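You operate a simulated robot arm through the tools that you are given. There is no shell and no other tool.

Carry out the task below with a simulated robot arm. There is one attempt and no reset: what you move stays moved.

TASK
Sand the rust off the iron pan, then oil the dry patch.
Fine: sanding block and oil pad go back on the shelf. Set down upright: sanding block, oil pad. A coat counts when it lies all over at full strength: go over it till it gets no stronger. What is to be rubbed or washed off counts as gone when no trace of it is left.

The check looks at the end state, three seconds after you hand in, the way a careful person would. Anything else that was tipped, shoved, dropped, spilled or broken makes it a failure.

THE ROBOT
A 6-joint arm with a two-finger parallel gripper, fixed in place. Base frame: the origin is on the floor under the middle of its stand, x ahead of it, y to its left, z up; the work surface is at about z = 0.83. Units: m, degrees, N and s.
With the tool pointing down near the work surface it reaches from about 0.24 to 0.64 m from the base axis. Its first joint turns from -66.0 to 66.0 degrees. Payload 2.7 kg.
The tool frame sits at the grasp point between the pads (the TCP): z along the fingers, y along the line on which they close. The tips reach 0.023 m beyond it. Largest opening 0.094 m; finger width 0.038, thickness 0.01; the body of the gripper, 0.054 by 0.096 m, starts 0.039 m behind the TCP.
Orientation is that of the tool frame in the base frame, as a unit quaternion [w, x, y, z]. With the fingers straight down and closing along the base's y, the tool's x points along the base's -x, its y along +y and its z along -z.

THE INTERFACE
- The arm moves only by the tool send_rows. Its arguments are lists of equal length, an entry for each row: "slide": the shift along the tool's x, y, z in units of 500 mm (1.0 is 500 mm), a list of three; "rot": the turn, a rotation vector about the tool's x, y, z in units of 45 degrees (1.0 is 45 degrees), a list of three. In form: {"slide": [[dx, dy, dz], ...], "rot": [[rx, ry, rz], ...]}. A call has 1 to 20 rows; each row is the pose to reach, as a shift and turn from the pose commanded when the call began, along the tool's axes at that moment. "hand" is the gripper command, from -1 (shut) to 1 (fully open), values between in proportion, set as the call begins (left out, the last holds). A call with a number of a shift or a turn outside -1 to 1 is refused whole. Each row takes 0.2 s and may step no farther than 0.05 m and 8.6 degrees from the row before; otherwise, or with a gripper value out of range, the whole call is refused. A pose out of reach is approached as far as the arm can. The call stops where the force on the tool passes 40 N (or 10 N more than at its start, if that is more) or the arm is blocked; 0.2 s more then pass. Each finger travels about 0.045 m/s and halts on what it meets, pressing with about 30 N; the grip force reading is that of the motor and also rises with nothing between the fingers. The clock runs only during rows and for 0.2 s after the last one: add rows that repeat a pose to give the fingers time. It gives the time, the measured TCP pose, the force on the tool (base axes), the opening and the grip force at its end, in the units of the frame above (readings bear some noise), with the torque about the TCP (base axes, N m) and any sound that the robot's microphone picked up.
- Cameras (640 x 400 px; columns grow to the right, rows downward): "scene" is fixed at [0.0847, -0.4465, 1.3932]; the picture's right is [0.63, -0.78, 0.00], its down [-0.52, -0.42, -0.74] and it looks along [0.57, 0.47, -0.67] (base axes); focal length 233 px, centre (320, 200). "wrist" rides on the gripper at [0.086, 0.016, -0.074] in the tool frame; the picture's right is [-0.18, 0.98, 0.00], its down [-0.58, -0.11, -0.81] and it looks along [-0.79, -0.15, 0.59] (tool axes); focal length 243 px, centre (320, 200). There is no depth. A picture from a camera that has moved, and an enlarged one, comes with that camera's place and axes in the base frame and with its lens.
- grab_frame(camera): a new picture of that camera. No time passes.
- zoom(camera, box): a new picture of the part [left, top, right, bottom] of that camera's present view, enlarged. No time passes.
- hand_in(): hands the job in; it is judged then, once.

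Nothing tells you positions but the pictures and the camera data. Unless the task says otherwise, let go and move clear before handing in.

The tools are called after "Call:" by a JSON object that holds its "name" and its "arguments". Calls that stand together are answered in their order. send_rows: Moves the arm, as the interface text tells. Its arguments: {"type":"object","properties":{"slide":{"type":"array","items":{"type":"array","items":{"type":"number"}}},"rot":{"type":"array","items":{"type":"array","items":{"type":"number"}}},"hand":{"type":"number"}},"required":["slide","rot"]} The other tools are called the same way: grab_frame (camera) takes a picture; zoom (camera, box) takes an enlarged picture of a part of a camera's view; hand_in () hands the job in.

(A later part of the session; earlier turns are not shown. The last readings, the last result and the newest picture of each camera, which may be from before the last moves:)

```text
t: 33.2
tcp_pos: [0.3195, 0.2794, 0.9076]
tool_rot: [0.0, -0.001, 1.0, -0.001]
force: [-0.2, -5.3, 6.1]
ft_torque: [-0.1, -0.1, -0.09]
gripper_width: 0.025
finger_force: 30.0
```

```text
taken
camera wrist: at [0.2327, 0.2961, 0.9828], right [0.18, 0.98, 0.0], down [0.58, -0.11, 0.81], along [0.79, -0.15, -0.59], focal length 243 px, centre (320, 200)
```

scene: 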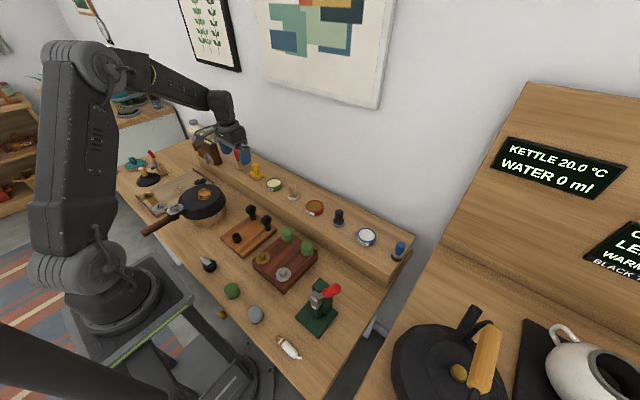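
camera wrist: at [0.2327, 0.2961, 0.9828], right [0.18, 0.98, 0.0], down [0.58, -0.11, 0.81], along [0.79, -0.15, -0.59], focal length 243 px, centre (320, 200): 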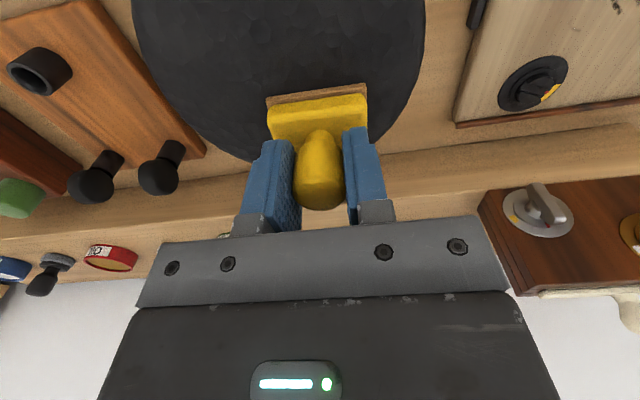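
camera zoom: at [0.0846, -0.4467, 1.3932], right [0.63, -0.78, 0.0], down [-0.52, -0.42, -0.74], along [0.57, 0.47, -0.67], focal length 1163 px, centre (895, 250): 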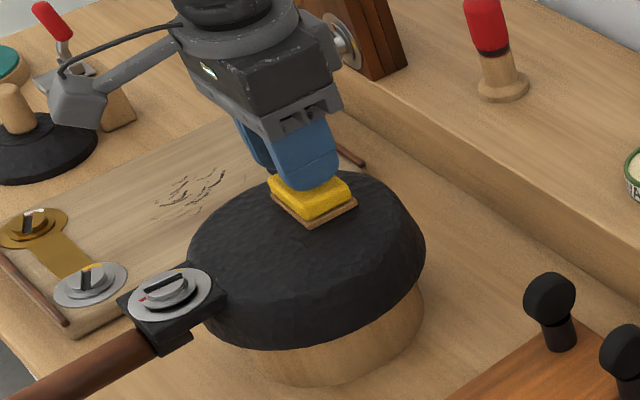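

Almost done; one more back stroke on the far side, then I'll lift off and inspect.

Call:
{"name": "send_rows", "arguments": {"slide": [[0, -0.01, 0], [0, -0.02, 0], [0, -0.03, 0], [0, -0.04, 0], [0, -0.05, 0], [0, -0.06, 0], [0, -0.07, 0], [0, -0.08, 0], [0, -0.08, -0.02], [0, -0.08, -0.08], [0.05, -0.1, -0.15], [0.1, -0.14, -0.2], [0.14, -0.2, -0.24], [0.18, -0.26, -0.24], [0.18, -0.26, -0.24]], "rot": [[0, 0, 0], [0, 0, 0], [0, 0, 0], [0, 0, 0], [0, 0, 0], [0, 0, 0], [0, 0, 0], [0, 0, 0], [0, 0, 0], [0, 0, 0], [0, 0, 0], [0, 0, 0], [0, 0, 0], [0, 0, 0], [0, 0, 0]], "hand": -1}}

Call:
{"name": "zoom", "arguments": {"camera": "scene", "box": [160, 150, 250, 230]}}

Call:
{"name": "grab_frame", "arguments": {"camera": "wrist"}}

```text
t: 36.4
tcp_pos: [0.2299, 0.15, 1.0285]
tool_rot: [-0.001, 0.0, 1.0, -0.003]
force: [-0.8, 0.9, -1.1]
ft_torque: [0.0, 0.01, -0.01]
gripper_width: 0.025
finger_force: 29.6
```

```text
5.00 times, centred on (205, 190) of scene
camera zoom: at [0.0846, -0.4465, 1.3932], right [0.63, -0.78, 0.0], down [-0.52, -0.42, -0.74], along [0.57, 0.47, -0.67], focal length 1163 px, centre (895, 250)
```

zoom: 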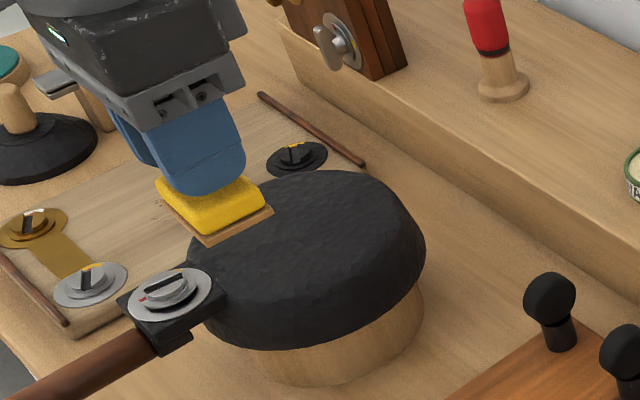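

```text
taken
camera wrist: at [0.1424, 0.1675, 1.103], right [0.18, 0.98, 0.0], down [0.58, -0.11, 0.81], along [0.79, -0.15, -0.59], focal length 243 px, centre (320, 200)
```

wrist: 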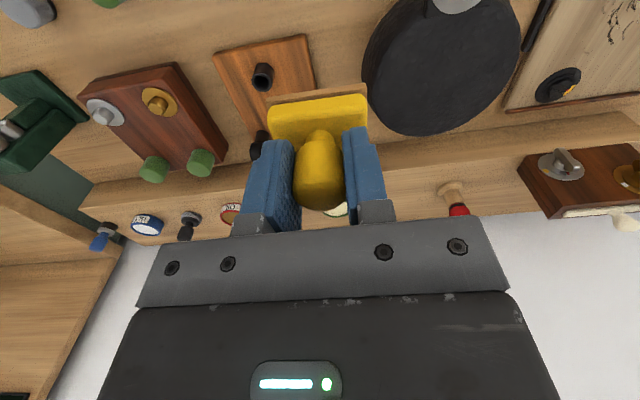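

Call:
{"name": "zoom", "arguments": {"camera": "wrist", "box": [350, 0, 530, 140]}}

Call:
{"name": "zoom", "arguments": {"camera": "scene", "box": [195, 175, 235, 205]}}

```text
2.86 times, centred on (440, 70) of wrist
camera zoom: at [0.1424, 0.1675, 1.103], right [0.18, 0.98, 0.0], down [0.58, -0.11, 0.81], along [0.79, -0.15, -0.59], focal length 693 px, centre (-23, 571)
```

zoom: 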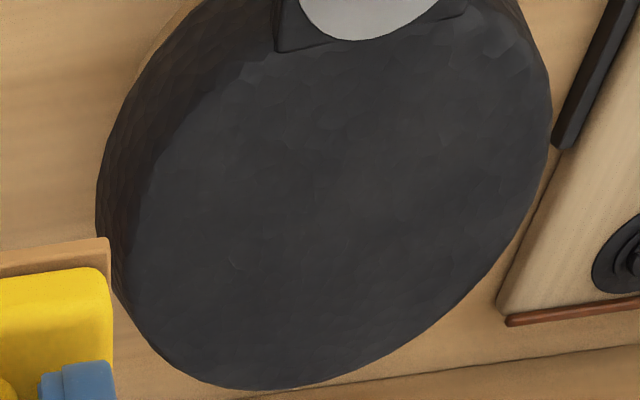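

```text
13.33 times, centred on (215, 190) of scene
camera zoom: at [0.0846, -0.4465, 1.3932], right [0.63, -0.78, 0.0], down [-0.52, -0.42, -0.74], along [0.57, 0.47, -0.67], focal length 3101 px, centre (1720, 333)
```

zoom: 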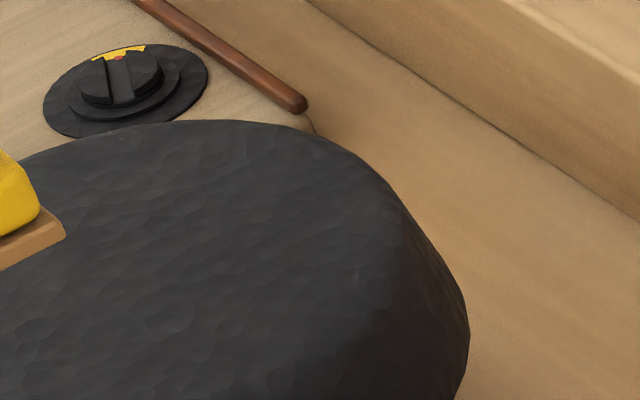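

The rust looks entirely gone, but I don't yet see a "dry patch" on the pan. I'll enlarge the pan and board areas to look for it.

Call:
{"name": "zoom", "arguments": {"camera": "wrist", "box": [395, 60, 475, 120]}}

Call:
{"name": "zoom", "arguments": {"camera": "wrist", "box": [500, 0, 640, 110]}}

Call:
{"name": "zoom", "arguments": {"camera": "scene", "box": [90, 140, 220, 225]}}

Call:
{"name": "zoom", "arguments": {"camera": "scene", "box": [190, 190, 330, 300]}}

```text
6.67 times, centred on (435, 90) of wrist
camera zoom: at [0.1424, 0.1675, 1.103], right [0.18, 0.98, 0.0], down [0.58, -0.11, 0.81], along [0.79, -0.15, -0.59], focal length 1618 px, centre (-447, 933)
```

zoom: 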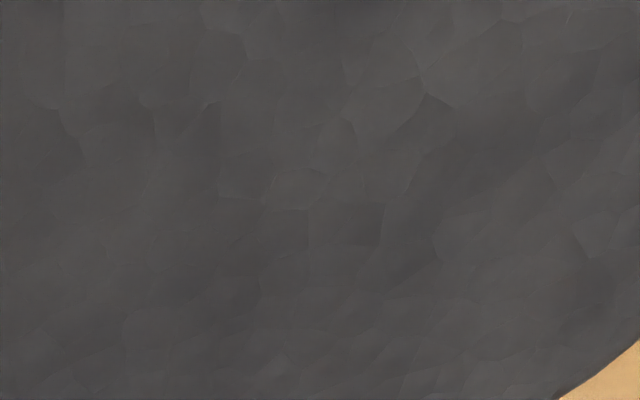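

```text
3.64 times, centred on (570, 55) of wrist
camera zoom: at [0.1424, 0.1675, 1.103], right [0.18, 0.98, 0.0], down [0.58, -0.11, 0.81], along [0.79, -0.15, -0.59], focal length 882 px, centre (-589, 727)
```

zoom: 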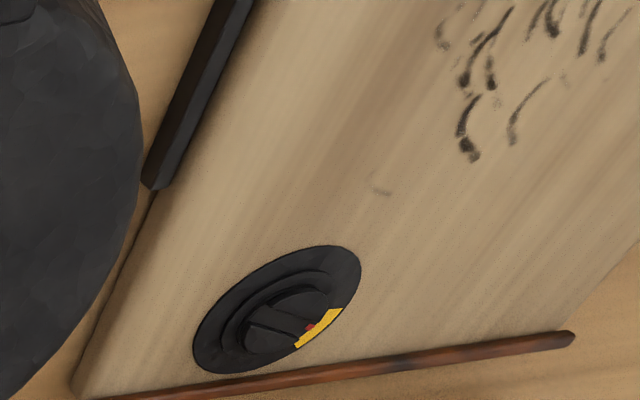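

```text
4.71 times, centred on (155, 182) of scene
camera zoom: at [0.0846, -0.4465, 1.3932], right [0.63, -0.78, 0.0], down [-0.52, -0.42, -0.74], along [0.57, 0.47, -0.67], focal length 1094 px, centre (1096, 282)
```

zoom: 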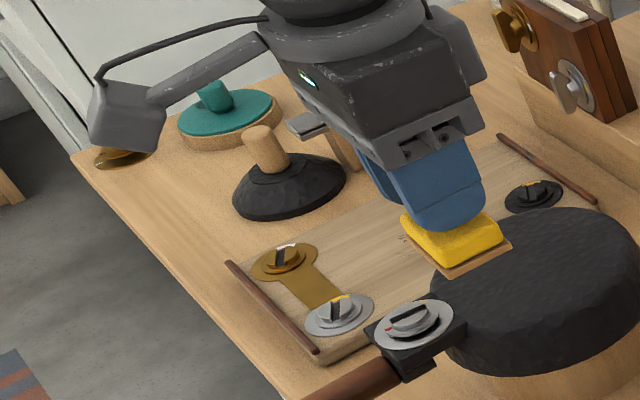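

```text
3.64 times, centred on (260, 245) of scene
camera zoom: at [0.0846, -0.4465, 1.3932], right [0.63, -0.78, 0.0], down [-0.52, -0.42, -0.74], along [0.57, 0.47, -0.67], focal length 846 px, centre (538, 36)
```

zoom: 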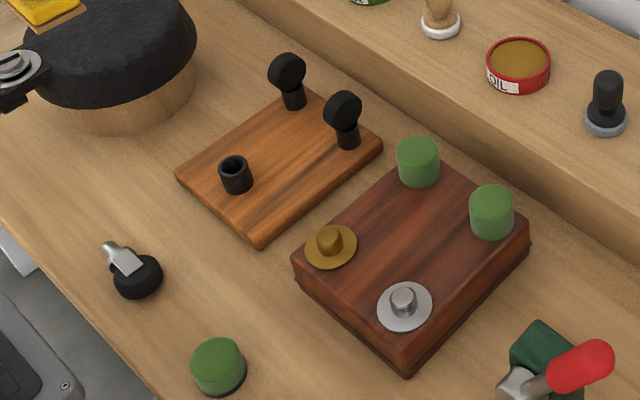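

The pan shows no orange at all now, even in strong enlargement. I'll put the sanding block back at its old place on the shelf (0.515, 0.2285), then look closely for the dry patch.

Call:
{"name": "send_rows", "arguments": {"slide": [[-0.0814, 0.0224, 0.0], [-0.1628, 0.0448, 0.0], [-0.2442, 0.0672, 0.0], [-0.3256, 0.0896, 0.02], [-0.407, 0.112, 0.04], [-0.4884, 0.1344, 0.057], [-0.57, 0.157, 0.057], [-0.57, 0.157, 0.057], [-0.57, 0.157, 0.057]], "rot": [[-0.0076, -0.0025, 0], [-0.0076, -0.0025, 0], [-0.0076, -0.0025, 0], [-0.0076, -0.0025, 0], [-0.0076, -0.0025, 0], [-0.0076, -0.0025, 0], [-0.0076, -0.0025, 0], [-0.0076, -0.0025, 0], [-0.0076, -0.0025, 0]], "hand": -1}}

Call:
{"name": "grab_frame", "arguments": {"camera": "wrist"}}

Call:
{"name": "grab_frame", "arguments": {"camera": "scene"}}

```text
t: 38.4
tcp_pos: [0.5145, 0.2281, 0.9982]
tool_rot: [0.0, 0.001, 1.0, 0.003]
force: [-0.1, -0.2, -0.8]
ft_torque: [0.02, -0.03, 0.0]
gripper_width: 0.0249
finger_force: 29.8
```

```text
taken
camera wrist: at [0.4274, 0.2449, 1.0736], right [0.18, 0.98, 0.0], down [0.58, -0.11, 0.81], along [0.79, -0.15, -0.59], focal length 243 px, centre (320, 200)
```

wrist: 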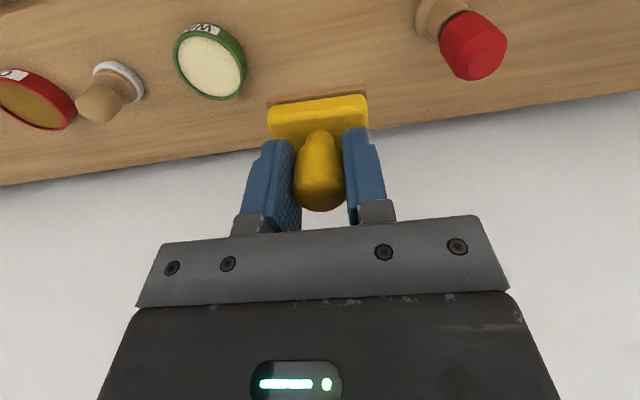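

```text
taken
```

scene: 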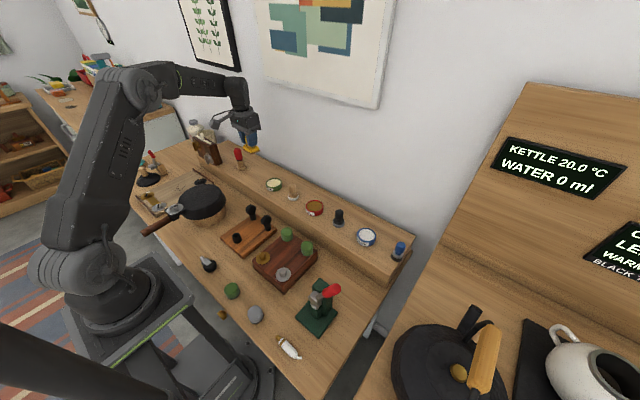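

The block is above its old spot and level. I'm lowering it to just above the shelf.

Call:
{"name": "send_rows", "arguments": {"slide": [[0, 0, 0.08], [0, 0, 0.15], [0, 0, 0.2], [0, 0, 0.226], [0, 0, 0.23], [0, 0, 0.23]], "rot": [[0, 0, 0], [0, 0, 0], [0, 0, 0], [0, 0, 0], [0, 0, 0], [0, 0, 0]], "hand": -1}}

Call:
{"name": "zoom", "arguments": {"camera": "scene", "box": [215, 130, 295, 200]}}

```text
t: 39.8
tcp_pos: [0.5138, 0.2287, 0.8834]
tool_rot: [0.0, 0.0, 1.0, 0.002]
force: [0.0, 0.2, -1.9]
ft_torque: [-0.01, -0.03, -0.01]
gripper_width: 0.025
finger_force: 29.7
```

```text
5.71 times, centred on (255, 165) of scene
camera zoom: at [0.0847, -0.4465, 1.3932], right [0.63, -0.78, 0.0], down [-0.52, -0.42, -0.74], along [0.57, 0.47, -0.67], focal length 1329 px, centre (691, 400)
```

zoom: 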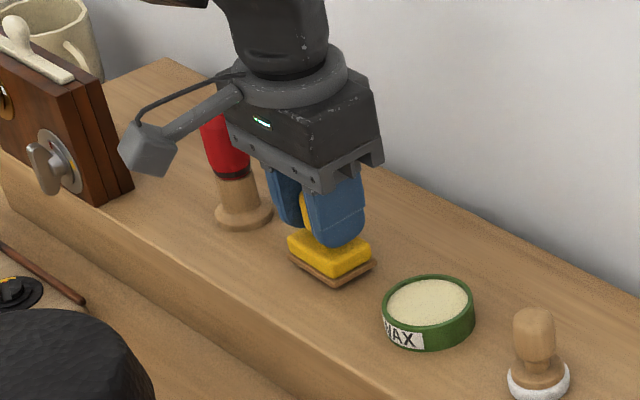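

Call:
{"name": "send_rows", "arguments": {"slide": [[0, 0, 0.001], [0, 0, 0.002], [0, 0, 0.003], [0, 0, 0.004], [0, 0, 0.005], [0, 0, 0.006], [0, 0, 0.007]], "rot": [[0, 0, 0], [0, 0, 0], [0, 0, 0], [0, 0, 0], [0, 0, 0], [0, 0, 0], [0, 0, 0]], "hand": -1}}

```text
t: 41.4
tcp_pos: [0.516, 0.2277, 0.8797]
tool_rot: [0.0, 0.0, 1.0, 0.001]
force: [-0.2, -0.1, -0.7]
ft_torque: [-0.01, -0.01, -0.01]
gripper_width: 0.025
finger_force: 30.4
```

Call:
{"name": "send_rows", "arguments": {"slide": [[0, 0, 0.001], [0, 0, 0.002], [0, 0, 0.003], [0, 0, 0.003]], "rot": [[0, 0, 0], [0, 0, 0], [0, 0, 0], [0, 0, 0]], "hand": -1}}

```text
t: 42.4
tcp_pos: [0.516, 0.2292, 0.8789]
tool_rot: [0.0, 0.0, 1.0, 0.001]
force: [0.1, -0.9, -0.6]
ft_torque: [-0.06, 0.09, -0.03]
gripper_width: 0.0249
finger_force: 29.6
```

Call:
{"name": "send_rows", "arguments": {"slide": [[0, 0, 0.0008], [0, 0, 0.0008]], "rot": [[0, 0, 0], [0, 0, 0]], "hand": -1}}

```text
t: 43.0
tcp_pos: [0.5145, 0.2285, 0.8788]
tool_rot: [0.0, -0.001, 1.0, 0.001]
force: [-0.6, -0.8, 3.3]
ft_torque: [-0.17, 0.12, -0.01]
gripper_width: 0.0251
finger_force: 30.0
```

Light contact with the shelf (3 N). I'm opening the fingers to release.

Call:
{"name": "send_rows", "arguments": {"slide": [[0, 0, 0], [0, 0, 0], [0, 0, 0], [0, 0, 0]], "rot": [[0, 0, 0], [0, 0, 0], [0, 0, 0], [0, 0, 0]], "hand": 0.28}}

Call:
{"name": "grab_frame", "arguments": {"camera": "wrist"}}

```text
t: 44.0
tcp_pos: [0.5143, 0.2283, 0.8783]
tool_rot: [0.001, 0.0, 1.0, 0.001]
force: [0.0, -0.6, 0.7]
ft_torque: [-0.06, 0.06, -0.01]
gripper_width: 0.0602
finger_force: 0.0
```

```text
taken
camera wrist: at [0.4278, 0.2449, 0.9539], right [0.18, 0.98, 0.0], down [0.58, -0.11, 0.81], along [0.79, -0.15, -0.59], focal length 243 px, centre (320, 200)
```

wrist: 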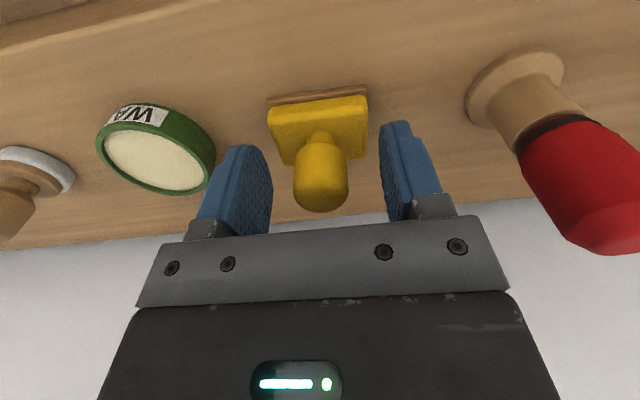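

The block stands upright at its place. I'm lifting clear and heading over to inspect the light board with the dark marks beyond the pan.

Call:
{"name": "send_rows", "arguments": {"slide": [[0, 0, -0.03], [0, 0, -0.12], [0, 0, -0.21], [0, 0, -0.3], [0, 0, -0.4], [0.09, 0, -0.4], [0.18, 0, -0.4], [0.27, 0.0, -0.4], [0.36, 0.02, -0.4], [0.45, 0.05, -0.4], [0.5, 0.12, -0.4], [0.54, 0.2, -0.4], [0.54, 0.29, -0.38], [0.54, 0.38, -0.34], [0.54, 0.42, -0.28], [0.54, 0.42, -0.28]], "rot": [[0, 0, 0], [0, 0, 0], [0, 0, 0], [0, 0, 0], [0, 0, 0], [0, 0, 0], [0, 0, 0], [0, 0, 0], [0, 0, 0], [0, 0, 0], [0, 0, 0], [0, 0, 0], [0, 0, 0], [0, 0, 0], [0, 0, 0], [0, 0, 0]], "hand": 0.28}}

Call:
{"name": "grab_frame", "arguments": {"camera": "wrist"}}

Call:
{"name": "grab_frame", "arguments": {"camera": "scene"}}

```text
t: 47.4
tcp_pos: [0.267, 0.4285, 1.0189]
tool_rot: [0.0, 0.0, 1.0, 0.001]
force: [0.4, 0.6, 0.1]
ft_torque: [-0.05, 0.02, 0.01]
gripper_width: 0.0604
finger_force: 0.1
out of reach, approached as far as the arm can: row 14, 15, 16
```

```text
taken
camera wrist: at [0.1793, 0.4447, 1.0944], right [0.18, 0.98, 0.0], down [0.58, -0.11, 0.81], along [0.79, -0.15, -0.59], focal length 243 px, centre (320, 200)
```

wrist: 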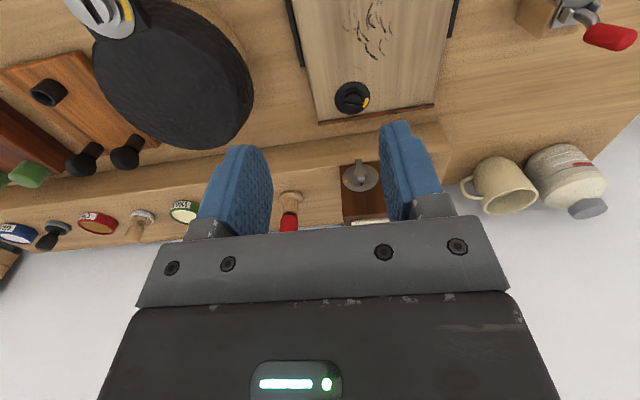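

```text
taken
```

scene: 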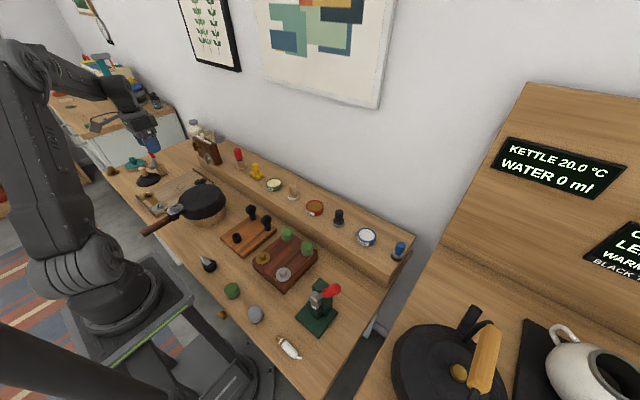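

Call:
{"name": "zoom", "arguments": {"camera": "wrist", "box": [280, 0, 460, 130]}}

Call:
{"name": "zoom", "arguments": {"camera": "wrist", "box": [60, 0, 280, 160]}}

Call:
{"name": "zoom", "arguments": {"camera": "scene", "box": [130, 160, 240, 240]}}

```text
3.08 times, centred on (370, 65) of wrist
camera zoom: at [0.1793, 0.4447, 1.0944], right [0.18, 0.98, 0.0], down [0.58, -0.11, 0.81], along [0.79, -0.15, -0.59], focal length 746 px, centre (166, 615)
```

zoom: 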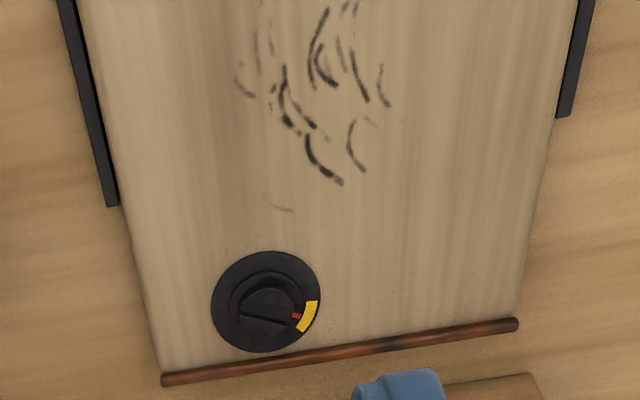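

```text
2.50 times, centred on (170, 80) of wrist
camera zoom: at [0.1793, 0.4447, 1.0944], right [0.18, 0.98, 0.0], down [0.58, -0.11, 0.81], along [0.79, -0.15, -0.59], focal length 606 px, centre (695, 500)
```

zoom: 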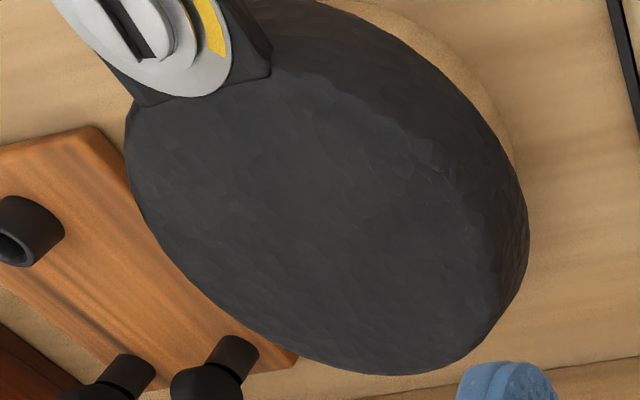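

```text
5.00 times, centred on (185, 200) of scene
camera zoom: at [0.0847, -0.4465, 1.3932], right [0.63, -0.78, 0.0], down [-0.52, -0.42, -0.74], along [0.57, 0.47, -0.67], focal length 1163 px, centre (995, 200)
```

zoom: 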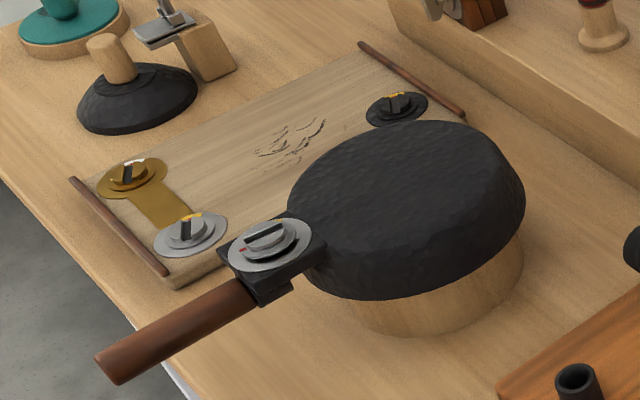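

The pan is uniformly clean. The board's marks look like scribbled dark strokes rather than a dry patch, so I'll check the other wooden pieces for a dull area.

Call:
{"name": "zoom", "arguments": {"camera": "scene", "box": [215, 200, 285, 260]}}

Call:
{"name": "zoom", "arguments": {"camera": "scene", "box": [245, 225, 325, 300]}}

Call:
{"name": "zoom", "arguments": {"camera": "scene", "box": [135, 165, 225, 225]}}

Call:
{"name": "zoom", "arguments": {"camera": "scene", "box": [185, 110, 285, 190]}}

Call:
{"name": "zoom", "arguments": {"camera": "scene", "box": [280, 270, 400, 370]}}

Call:
{"name": "zoom", "arguments": {"camera": "scene", "box": [95, 140, 195, 220]}}

```text
6.67 times, centred on (250, 230) of scene
camera zoom: at [0.0847, -0.4465, 1.3932], right [0.63, -0.78, 0.0], down [-0.52, -0.42, -0.74], along [0.57, 0.47, -0.67], focal length 1550 px, centre (787, 0)
```

zoom: 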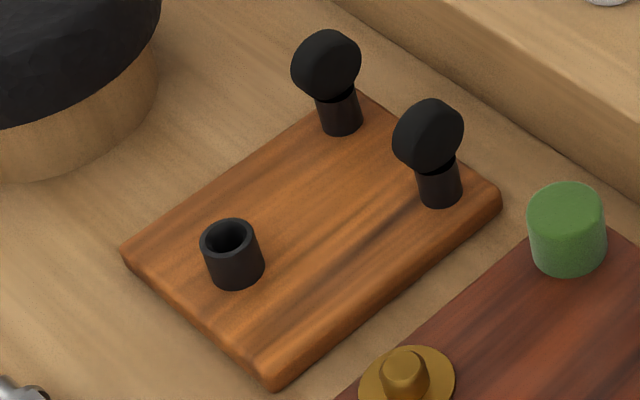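

```text
5.33 times, centred on (285, 262) of scene
camera zoom: at [0.0847, -0.4465, 1.3932], right [0.63, -0.78, 0.0], down [-0.52, -0.42, -0.74], along [0.57, 0.47, -0.67], focal length 1240 px, centre (507, -133)
```

zoom: 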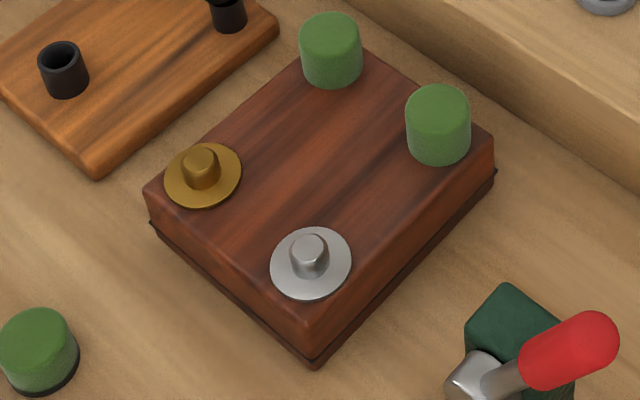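

```text
6.67 times, centred on (180, 195) of scene
camera zoom: at [0.0847, -0.4465, 1.3932], right [0.63, -0.78, 0.0], down [-0.52, -0.42, -0.74], along [0.57, 0.47, -0.67], focal length 1550 px, centre (1253, 233)
```

zoom: 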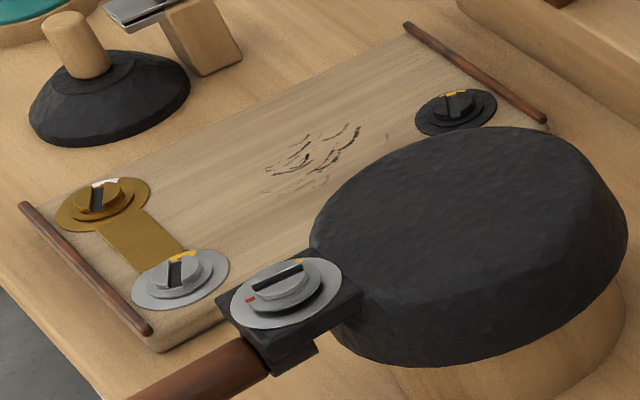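

```text
5.00 times, centred on (235, 150) of scene
camera zoom: at [0.0847, -0.4465, 1.3932], right [0.63, -0.78, 0.0], down [-0.52, -0.42, -0.74], along [0.57, 0.47, -0.67], focal length 1163 px, centre (745, 450)
```

zoom: 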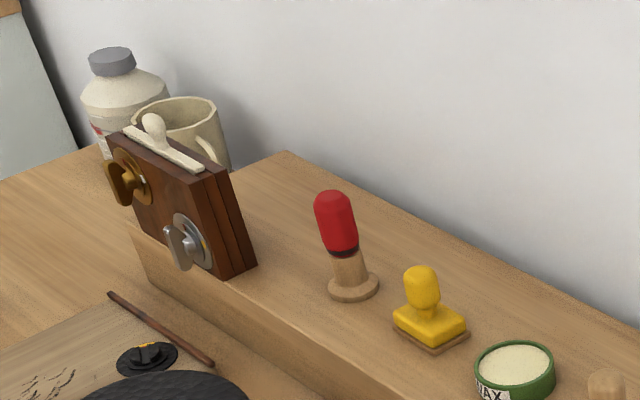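

```text
4.00 times, centred on (340, 320) of scene
camera zoom: at [0.0847, -0.4465, 1.3932], right [0.63, -0.78, 0.0], down [-0.52, -0.42, -0.74], along [0.57, 0.47, -0.67], focal length 930 px, centre (240, -280)
```

zoom: 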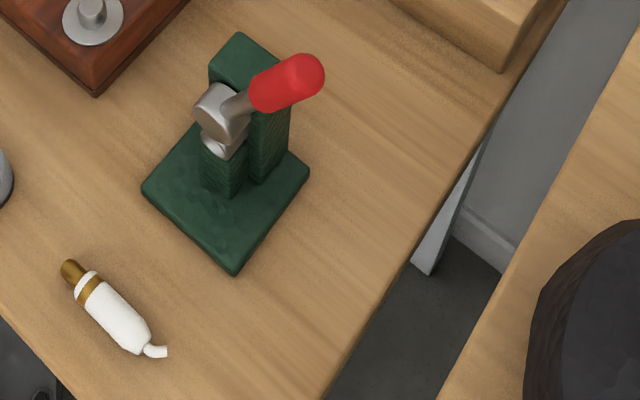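

```text
5.00 times, centred on (145, 180) of scene
camera zoom: at [0.0847, -0.4465, 1.3932], right [0.63, -0.78, 0.0], down [-0.52, -0.42, -0.74], along [0.57, 0.47, -0.67], focal length 1163 px, centre (1195, 300)
```

zoom: 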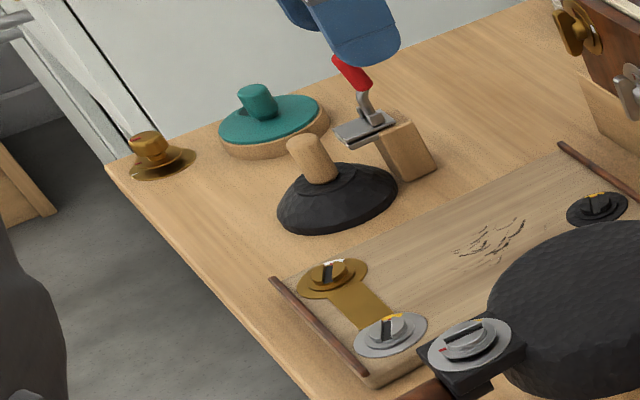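

I find no other pale patch on the wooden pieces; the likely "dry patch" is the bare iron left where the rust was. I'll take a close wrist view of the sanded area to look for it.

Call:
{"name": "send_rows", "arguments": {"slide": [[0, -0.08, 0], [0, -0.16, 0], [0, -0.24, 0.02], [0, -0.32, 0.04], [0, -0.385, 0.06], [0, -0.385, 0.06]], "rot": [[0, 0, 0], [0, 0, 0], [0, 0, 0], [0, 0, 0], [0, 0, 0], [0, 0, 0]], "hand": 1}}

Call:
{"name": "grab_frame", "arguments": {"camera": "wrist"}}

```text
t: 48.8
tcp_pos: [0.265, 0.2336, 0.9894]
tool_rot: [0.0, 0.0, 1.0, 0.002]
force: [0.5, 0.7, -1.3]
ft_torque: [0.01, 0.0, -0.02]
gripper_width: 0.094
finger_force: 0.0
```

```text
taken
camera wrist: at [0.178, 0.2505, 1.0646], right [0.18, 0.98, 0.0], down [0.58, -0.11, 0.81], along [0.79, -0.15, -0.59], focal length 243 px, centre (320, 200)
```

wrist: 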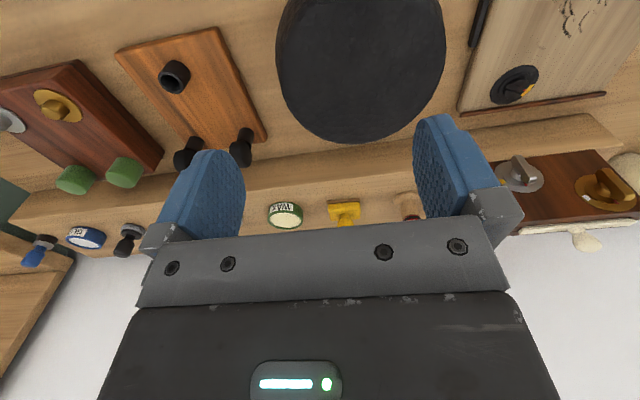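

Call:
{"name": "zoom", "arguments": {"camera": "wrist", "box": [280, 20, 450, 140]}}

Call:
{"name": "zoom", "arguments": {"camera": "wrist", "box": [100, 20, 290, 160]}}

Call:
{"name": "zoom", "arguments": {"camera": "scene", "box": [180, 175, 232, 215]}}

```text
3.33 times, centred on (365, 80) of wrist
camera zoom: at [0.178, 0.2505, 1.0646], right [0.18, 0.98, 0.0], down [0.58, -0.11, 0.81], along [0.79, -0.15, -0.59], focal length 809 px, centre (170, 600)
```

zoom: 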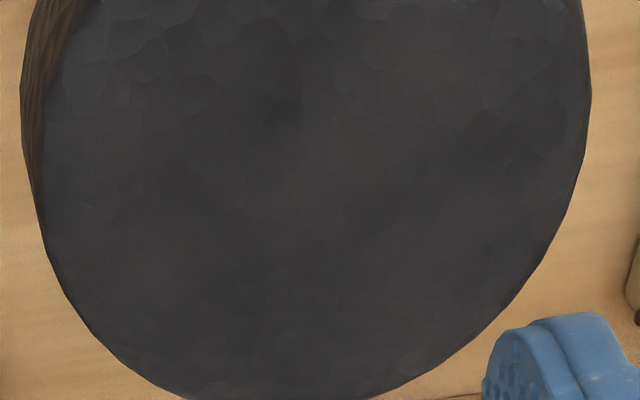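

```text
2.86 times, centred on (195, 90) of wrist
camera zoom: at [0.178, 0.2505, 1.0646], right [0.18, 0.98, 0.0], down [0.58, -0.11, 0.81], along [0.79, -0.15, -0.59], focal length 693 px, centre (677, 514)
```

zoom: 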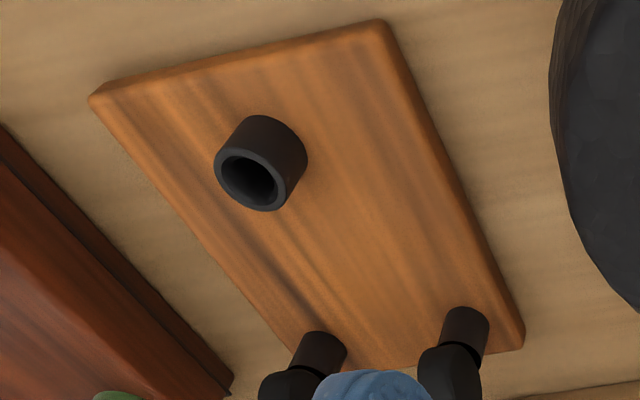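

```text
10.00 times, centred on (206, 195) of scene
camera zoom: at [0.0847, -0.4465, 1.3932], right [0.63, -0.78, 0.0], down [-0.52, -0.42, -0.74], along [0.57, 0.47, -0.67], focal length 2326 px, centre (1460, 250)
```

zoom: 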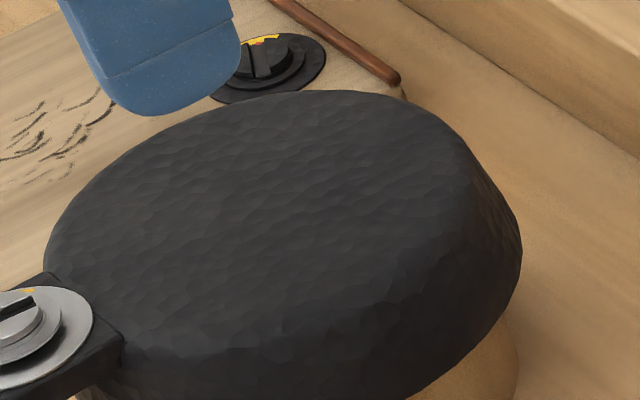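

Nothing but clean iron is left where the rust was, so that freshly bared spot is what I take as the dry patch; oil rendering will confirm it. Next I'll look closely at the OIL tin and the pad beside it.

Call:
{"name": "send_rows", "arguments": {"slide": [[-0.036, -0.079, -0.01], [-0.073, -0.158, -0.02], [-0.109, -0.236, -0.02], [-0.146, -0.315, -0.02], [-0.182, -0.394, -0.02], [-0.219, -0.473, -0.02], [-0.255, -0.552, -0.02], [-0.292, -0.63, -0.02], [-0.328, -0.709, -0.01], [-0.328, -0.709, -0.01]], "rot": [[0, 0, 0], [0, 0, 0], [0, 0, 0], [0, 0, 0], [0, 0, 0], [0, 0, 0], [0, 0, 0], [0, 0, 0], [0, 0, 0], [0, 0, 0]], "hand": 1}}

Call:
{"name": "grab_frame", "arguments": {"camera": "wrist"}}

Call:
{"name": "grab_frame", "arguments": {"camera": "scene"}}

```text
t: 51.0
tcp_pos: [0.4312, -0.1201, 0.9928]
tool_rot: [0.001, 0.0, 1.0, 0.002]
force: [0.6, -0.1, -0.3]
ft_torque: [-0.01, 0.0, 0.01]
gripper_width: 0.094
finger_force: 0.1
```

```text
taken
camera wrist: at [0.3428, -0.1043, 1.0685], right [0.18, 0.98, 0.0], down [0.58, -0.11, 0.81], along [0.79, -0.15, -0.59], focal length 243 px, centre (320, 200)
```

wrist: 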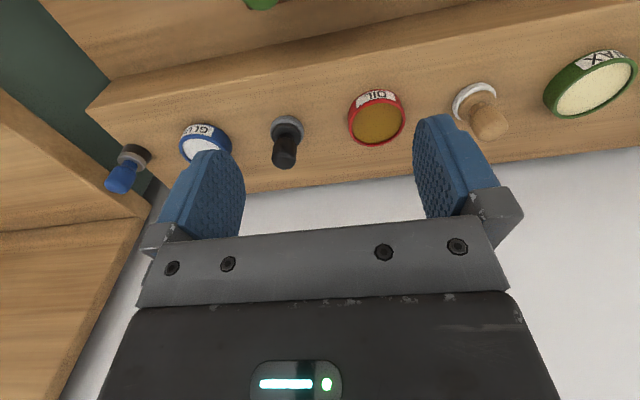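

```text
taken
```

scene: 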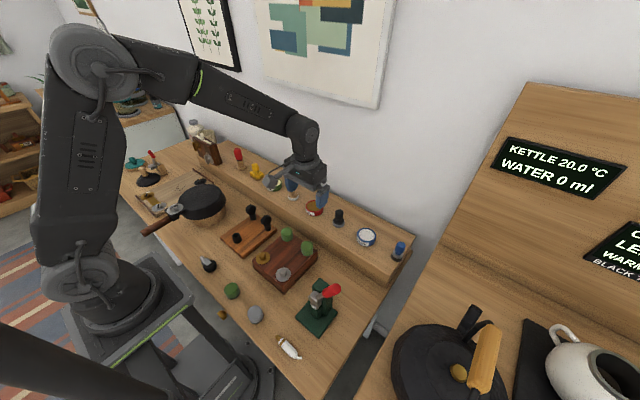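

Call:
{"name": "zoom", "arguments": {"camera": "wrist", "box": [255, 80, 345, 180]}}

Call:
{"name": "zoom", "arguments": {"camera": "wrist", "box": [340, 70, 520, 180]}}

Call:
{"name": "zoom", "arguments": {"camera": "wrist", "box": [90, 100, 330, 210]}}

Call:
{"name": "zoom", "arguments": {"camera": "scene", "box": [300, 190, 420, 270]}}

```text
4.00 times, centred on (300, 130) of wrist
camera zoom: at [0.3428, -0.1043, 1.0685], right [0.18, 0.98, 0.0], down [0.58, -0.11, 0.81], along [0.79, -0.15, -0.59], focal length 970 px, centre (400, 480)
```

zoom: 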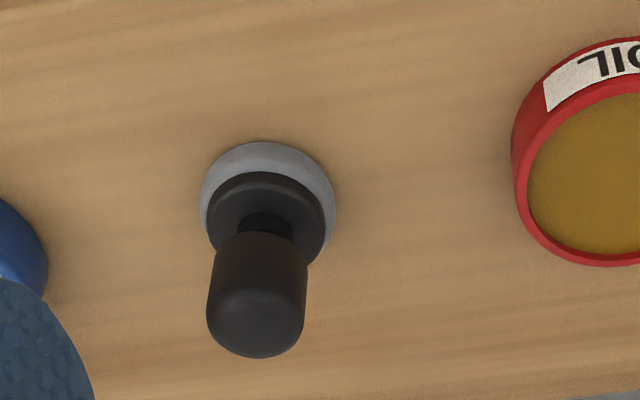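

```text
3.56 times, centred on (430, 125) of wrist
camera zoom: at [0.3428, -0.1043, 1.0685], right [0.18, 0.98, 0.0], down [0.58, -0.11, 0.81], along [0.79, -0.15, -0.59], focal length 863 px, centre (-71, 467)
```

zoom: 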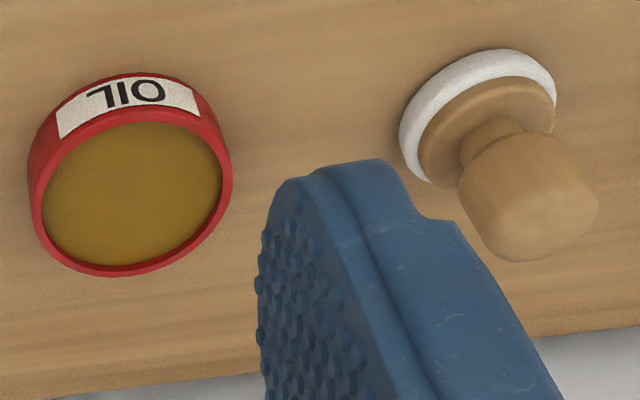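

```text
2.67 times, centred on (210, 155) of wrist
camera zoom: at [0.3428, -0.1043, 1.0685], right [0.18, 0.98, 0.0], down [0.58, -0.11, 0.81], along [0.79, -0.15, -0.59], focal length 647 px, centre (613, 320)
```

zoom: 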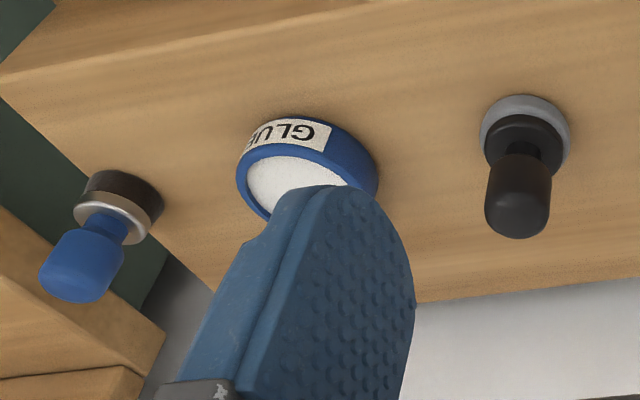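

```text
5.00 times, centred on (360, 230) of scene
camera zoom: at [0.0847, -0.4465, 1.3932], right [0.63, -0.78, 0.0], down [-0.52, -0.42, -0.74], along [0.57, 0.47, -0.67], focal length 1163 px, centre (120, 50)
```

zoom: 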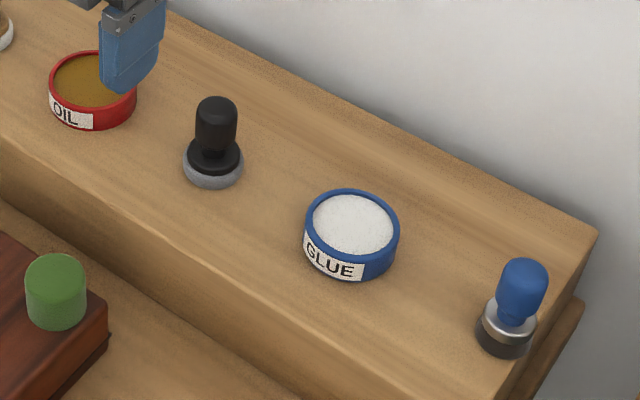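

The blue tool is clearly a bristle (glue) brush, the white-padded wooden knob stands by WAX, and the black-knobbed grey felt pad follows OIL, so that is the oil pad at about (0.514, −0.175). I'll hover above it to check alignment.

Call:
{"name": "send_rows", "arguments": {"slide": [[-0.056, -0.036, 0.02], [-0.112, -0.073, 0.05], [-0.168, -0.11, 0.088], [-0.168, -0.11, 0.088], [-0.168, -0.11, 0.088]], "rot": [[0, 0, 0], [0, 0, 0], [0, 0, 0], [0, 0, 0], [0, 0, 0]], "hand": 0.28}}

Call:
{"name": "grab_frame", "arguments": {"camera": "wrist"}}

Call:
{"name": "zoom", "arguments": {"camera": "wrist", "box": [260, 20, 380, 140]}}

```text
t: 52.2
tcp_pos: [0.5136, -0.175, 0.9484]
tool_rot: [0.0, 0.0, 1.0, 0.001]
force: [0.0, -0.1, 0.5]
ft_torque: [-0.03, -0.02, -0.02]
gripper_width: 0.0601
finger_force: 0.0
```

```text
taken
camera wrist: at [0.4263, -0.1588, 1.0239], right [0.18, 0.98, 0.0], down [0.58, -0.11, 0.81], along [0.79, -0.15, -0.59], focal length 243 px, centre (320, 200)
```

wrist: 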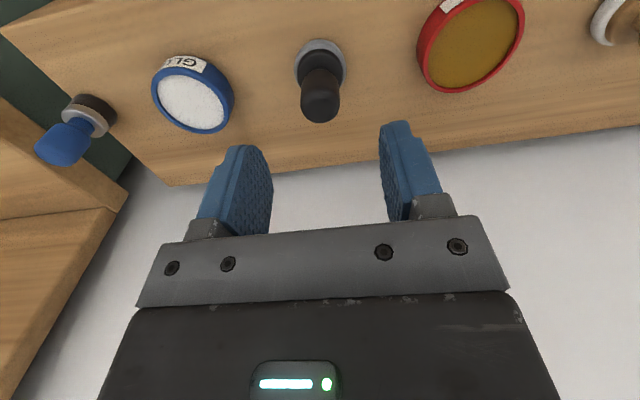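

```text
3.33 times, centred on (320, 80) of wrist
camera zoom: at [0.4263, -0.1588, 1.0239], right [0.18, 0.98, 0.0], down [0.58, -0.11, 0.81], along [0.79, -0.15, -0.59], focal length 809 px, centre (320, 600)
```

zoom: 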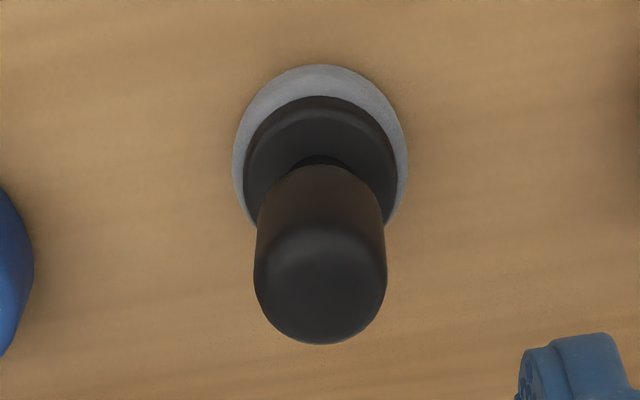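

The pad is centred at about (0.516, −0.176). I'm descending to grasp its knob at TCP z ≈ 0.880.

Call:
{"name": "send_rows", "arguments": {"slide": [[-0.004, -0.002, 0.0], [-0.004, -0.002, 0.05], [-0.004, -0.002, 0.1], [-0.004, -0.002, 0.14], [-0.004, -0.002, 0.14]], "rot": [[0, 0, 0], [0, 0, 0], [0, 0, 0], [0, 0, 0], [0, 0, 0]], "hand": 0.28}}

Call:
{"name": "grab_frame", "arguments": {"camera": "wrist"}}

Call:
{"name": "zoom", "arguments": {"camera": "scene", "box": [300, 180, 390, 260]}}

```text
t: 53.4
tcp_pos: [0.5165, -0.1752, 0.8785]
tool_rot: [-0.001, 0.0, 1.0, 0.0]
force: [0.6, -0.2, -0.5]
ft_torque: [0.0, -0.01, 0.01]
gripper_width: 0.0604
finger_force: 0.0
```

```text
taken
camera wrist: at [0.4291, -0.1594, 0.9535], right [0.18, 0.98, 0.0], down [0.58, -0.11, 0.81], along [0.79, -0.15, -0.59], focal length 243 px, centre (320, 200)
```

wrist: 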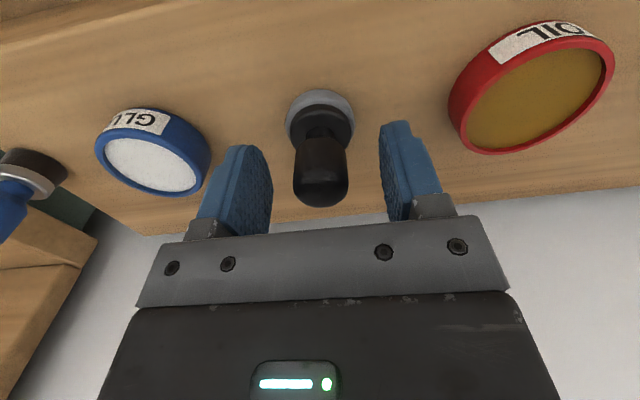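

```text
5.00 times, centred on (345, 220) of scene
camera zoom: at [0.0847, -0.4465, 1.3932], right [0.63, -0.78, 0.0], down [-0.52, -0.42, -0.74], along [0.57, 0.47, -0.67], focal length 1163 px, centre (195, 100)
```

zoom: 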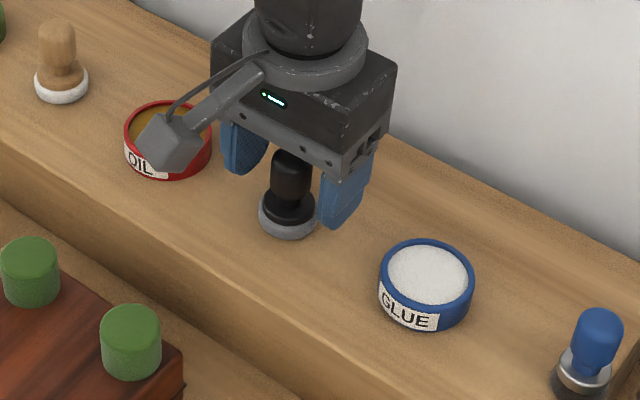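

The knob sits centrally between the fingers, clear of the neighbours. Closing.

Call:
{"name": "send_rows", "arguments": {"slide": [[0, 0, 0], [0, 0, 0], [0, 0, 0], [0, 0, 0], [0, 0, 0]], "rot": [[0, 0, 0], [0, 0, 0], [0, 0, 0], [0, 0, 0], [0, 0, 0]], "hand": -1}}

Call:
{"name": "grab_frame", "arguments": {"camera": "wrist"}}

```text
t: 54.6
tcp_pos: [0.5171, -0.175, 0.8785]
tool_rot: [0.0, 0.0, 1.0, 0.002]
force: [-0.3, 0.5, 0.7]
ft_torque: [-0.01, -0.01, 0.01]
gripper_width: 0.0247
finger_force: 30.3
```

```text
taken
camera wrist: at [0.4291, -0.1594, 0.9537], right [0.18, 0.98, 0.0], down [0.58, -0.11, 0.81], along [0.79, -0.15, -0.59], focal length 243 px, centre (320, 200)
```

wrist: 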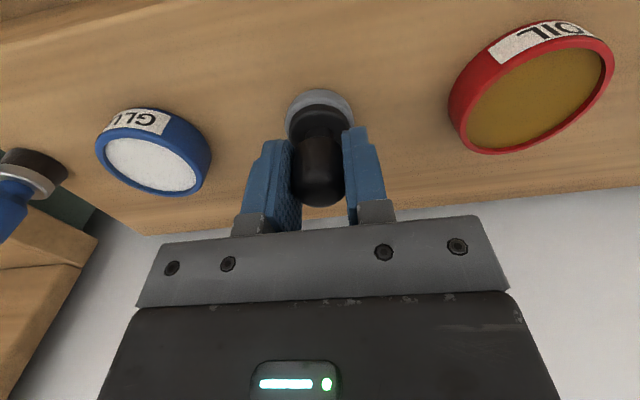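

The oil pad is gripped. I'll lift it and carry it above the OIL tin, whose centre I place at about (0.508, −0.075) with the rim near z ≈ 0.853.

Call:
{"name": "send_rows", "arguments": {"slide": [[0, 0, -0.05], [0, 0, -0.12], [0, 0, -0.16], [0.008, 0.07, -0.16], [0.016, 0.14, -0.16], [0.016, 0.203, -0.16], [0.016, 0.203, -0.16], [0.016, 0.203, -0.16]], "rot": [[0, 0, 0], [0, 0, 0], [0, 0, 0], [0, 0, 0], [0, 0, 0], [0, 0, 0], [0, 0, 0], [0, 0, 0]], "hand": -1}}

Call:
{"name": "grab_frame", "arguments": {"camera": "wrist"}}

Call:
{"name": "zoom", "arguments": {"camera": "scene", "box": [270, 150, 370, 240]}}

```text
t: 56.4
tcp_pos: [0.5084, -0.0741, 0.9594]
tool_rot: [0.0, -0.001, 1.0, 0.002]
force: [0.5, 0.0, -1.2]
ft_torque: [0.05, -0.01, 0.02]
gripper_width: 0.025
finger_force: 30.5
```

```text
taken
camera wrist: at [0.4207, -0.0584, 1.0354], right [0.18, 0.98, 0.0], down [0.58, -0.11, 0.81], along [0.79, -0.15, -0.59], focal length 243 px, centre (320, 200)
```

wrist: 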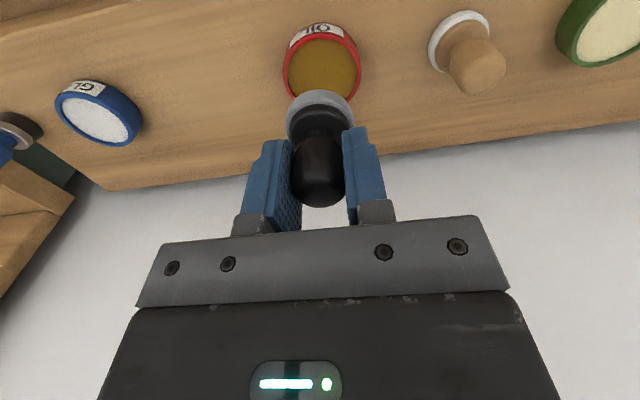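

```text
4.44 times, centred on (320, 195) of scene
camera zoom: at [0.0847, -0.4465, 1.3932], right [0.63, -0.78, 0.0], down [-0.52, -0.42, -0.74], along [0.57, 0.47, -0.67], focal length 1034 px, centre (320, 222)
```

zoom: 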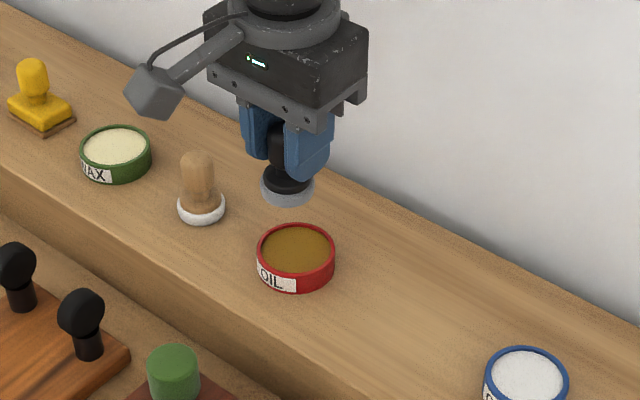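

Call:
{"name": "zoom", "arguments": {"camera": "wrist", "box": [260, 10, 390, 130]}}

Call:
{"name": "zoom", "arguments": {"camera": "scene", "box": [295, 180, 345, 220]}}

```text
3.33 times, centred on (325, 70) of wrist
camera zoom: at [0.4207, -0.0584, 1.0354], right [0.18, 0.98, 0.0], down [0.58, -0.11, 0.81], along [0.79, -0.15, -0.59], focal length 809 px, centre (303, 633)
```

zoom: 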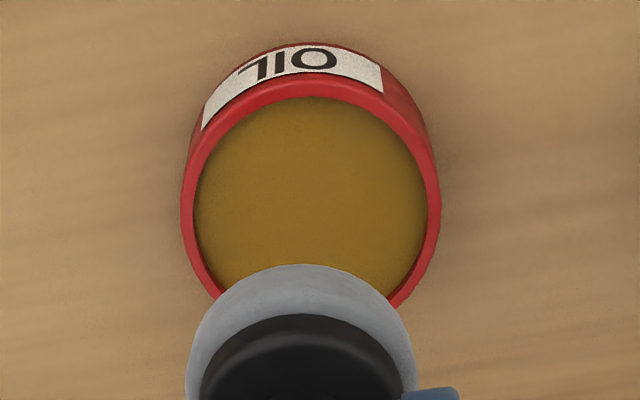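

```text
10.00 times, centred on (320, 200) of scene
camera zoom: at [0.0847, -0.4465, 1.3932], right [0.63, -0.78, 0.0], down [-0.52, -0.42, -0.74], along [0.57, 0.47, -0.67], focal length 2326 px, centre (320, 200)
```

zoom: 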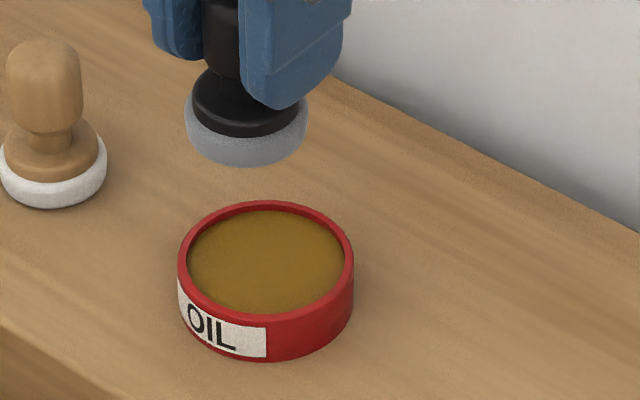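

Pad and tin are aligned within 2 mm with 7 mm clearance all round. I'm lowering the pad to just above the oil.

Call:
{"name": "send_rows", "arguments": {"slide": [[-0.004, 0, 0.03], [-0.004, 0, 0.07], [-0.004, 0, 0.1], [-0.004, 0, 0.11], [-0.004, 0, 0.11]], "rot": [[0, 0, 0], [0, 0, 0], [0, 0, 0], [0, 0, 0], [0, 0, 0]], "hand": -1}}

Call:
{"name": "zoom", "arguments": {"camera": "scene", "box": [285, 170, 355, 230]}}

Call:
{"name": "zoom", "arguments": {"camera": "wrist", "box": [240, 30, 400, 150]}}

```text
t: 57.6
tcp_pos: [0.5102, -0.0732, 0.9045]
tool_rot: [0.0, 0.0, 1.0, 0.002]
force: [0.4, 0.4, -0.6]
ft_torque: [0.01, 0.0, -0.03]
gripper_width: 0.0249
finger_force: 31.0
```

```text
6.67 times, centred on (320, 200) of scene
camera zoom: at [0.0847, -0.4465, 1.3932], right [0.63, -0.78, 0.0], down [-0.52, -0.42, -0.74], along [0.57, 0.47, -0.67], focal length 1550 px, centre (320, 200)
```

zoom: 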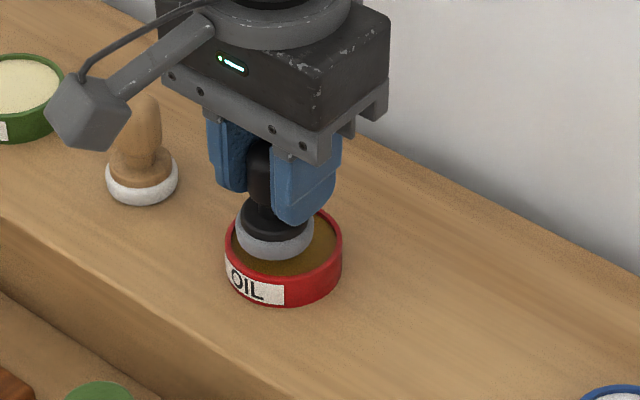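

```text
3.33 times, centred on (320, 90) of wrist
camera zoom: at [0.4227, -0.0577, 0.9799], right [0.18, 0.98, 0.0], down [0.58, -0.11, 0.81], along [0.79, -0.15, -0.59], focal length 809 px, centre (320, 567)
```

zoom: 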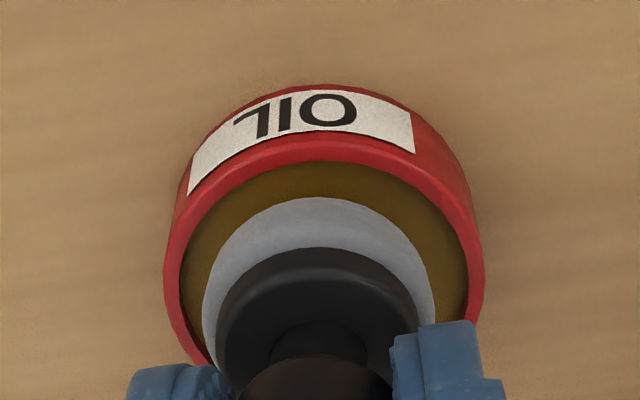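

Call:
{"name": "send_rows", "arguments": {"slide": [[0, 0, 0.004], [0, 0, 0.008], [0, 0, 0.012], [0, 0, 0.016], [0, 0, 0.018]], "rot": [[0, 0, 0], [0, 0, 0], [0, 0, 0], [0, 0, 0], [0, 0, 0]], "hand": -1}}

```text
t: 58.8
tcp_pos: [0.5093, -0.073, 0.8967]
tool_rot: [0.001, 0.0, 1.0, 0.001]
force: [-0.8, 0.4, 1.0]
ft_torque: [0.02, 0.03, -0.02]
gripper_width: 0.0245
finger_force: 30.6
```

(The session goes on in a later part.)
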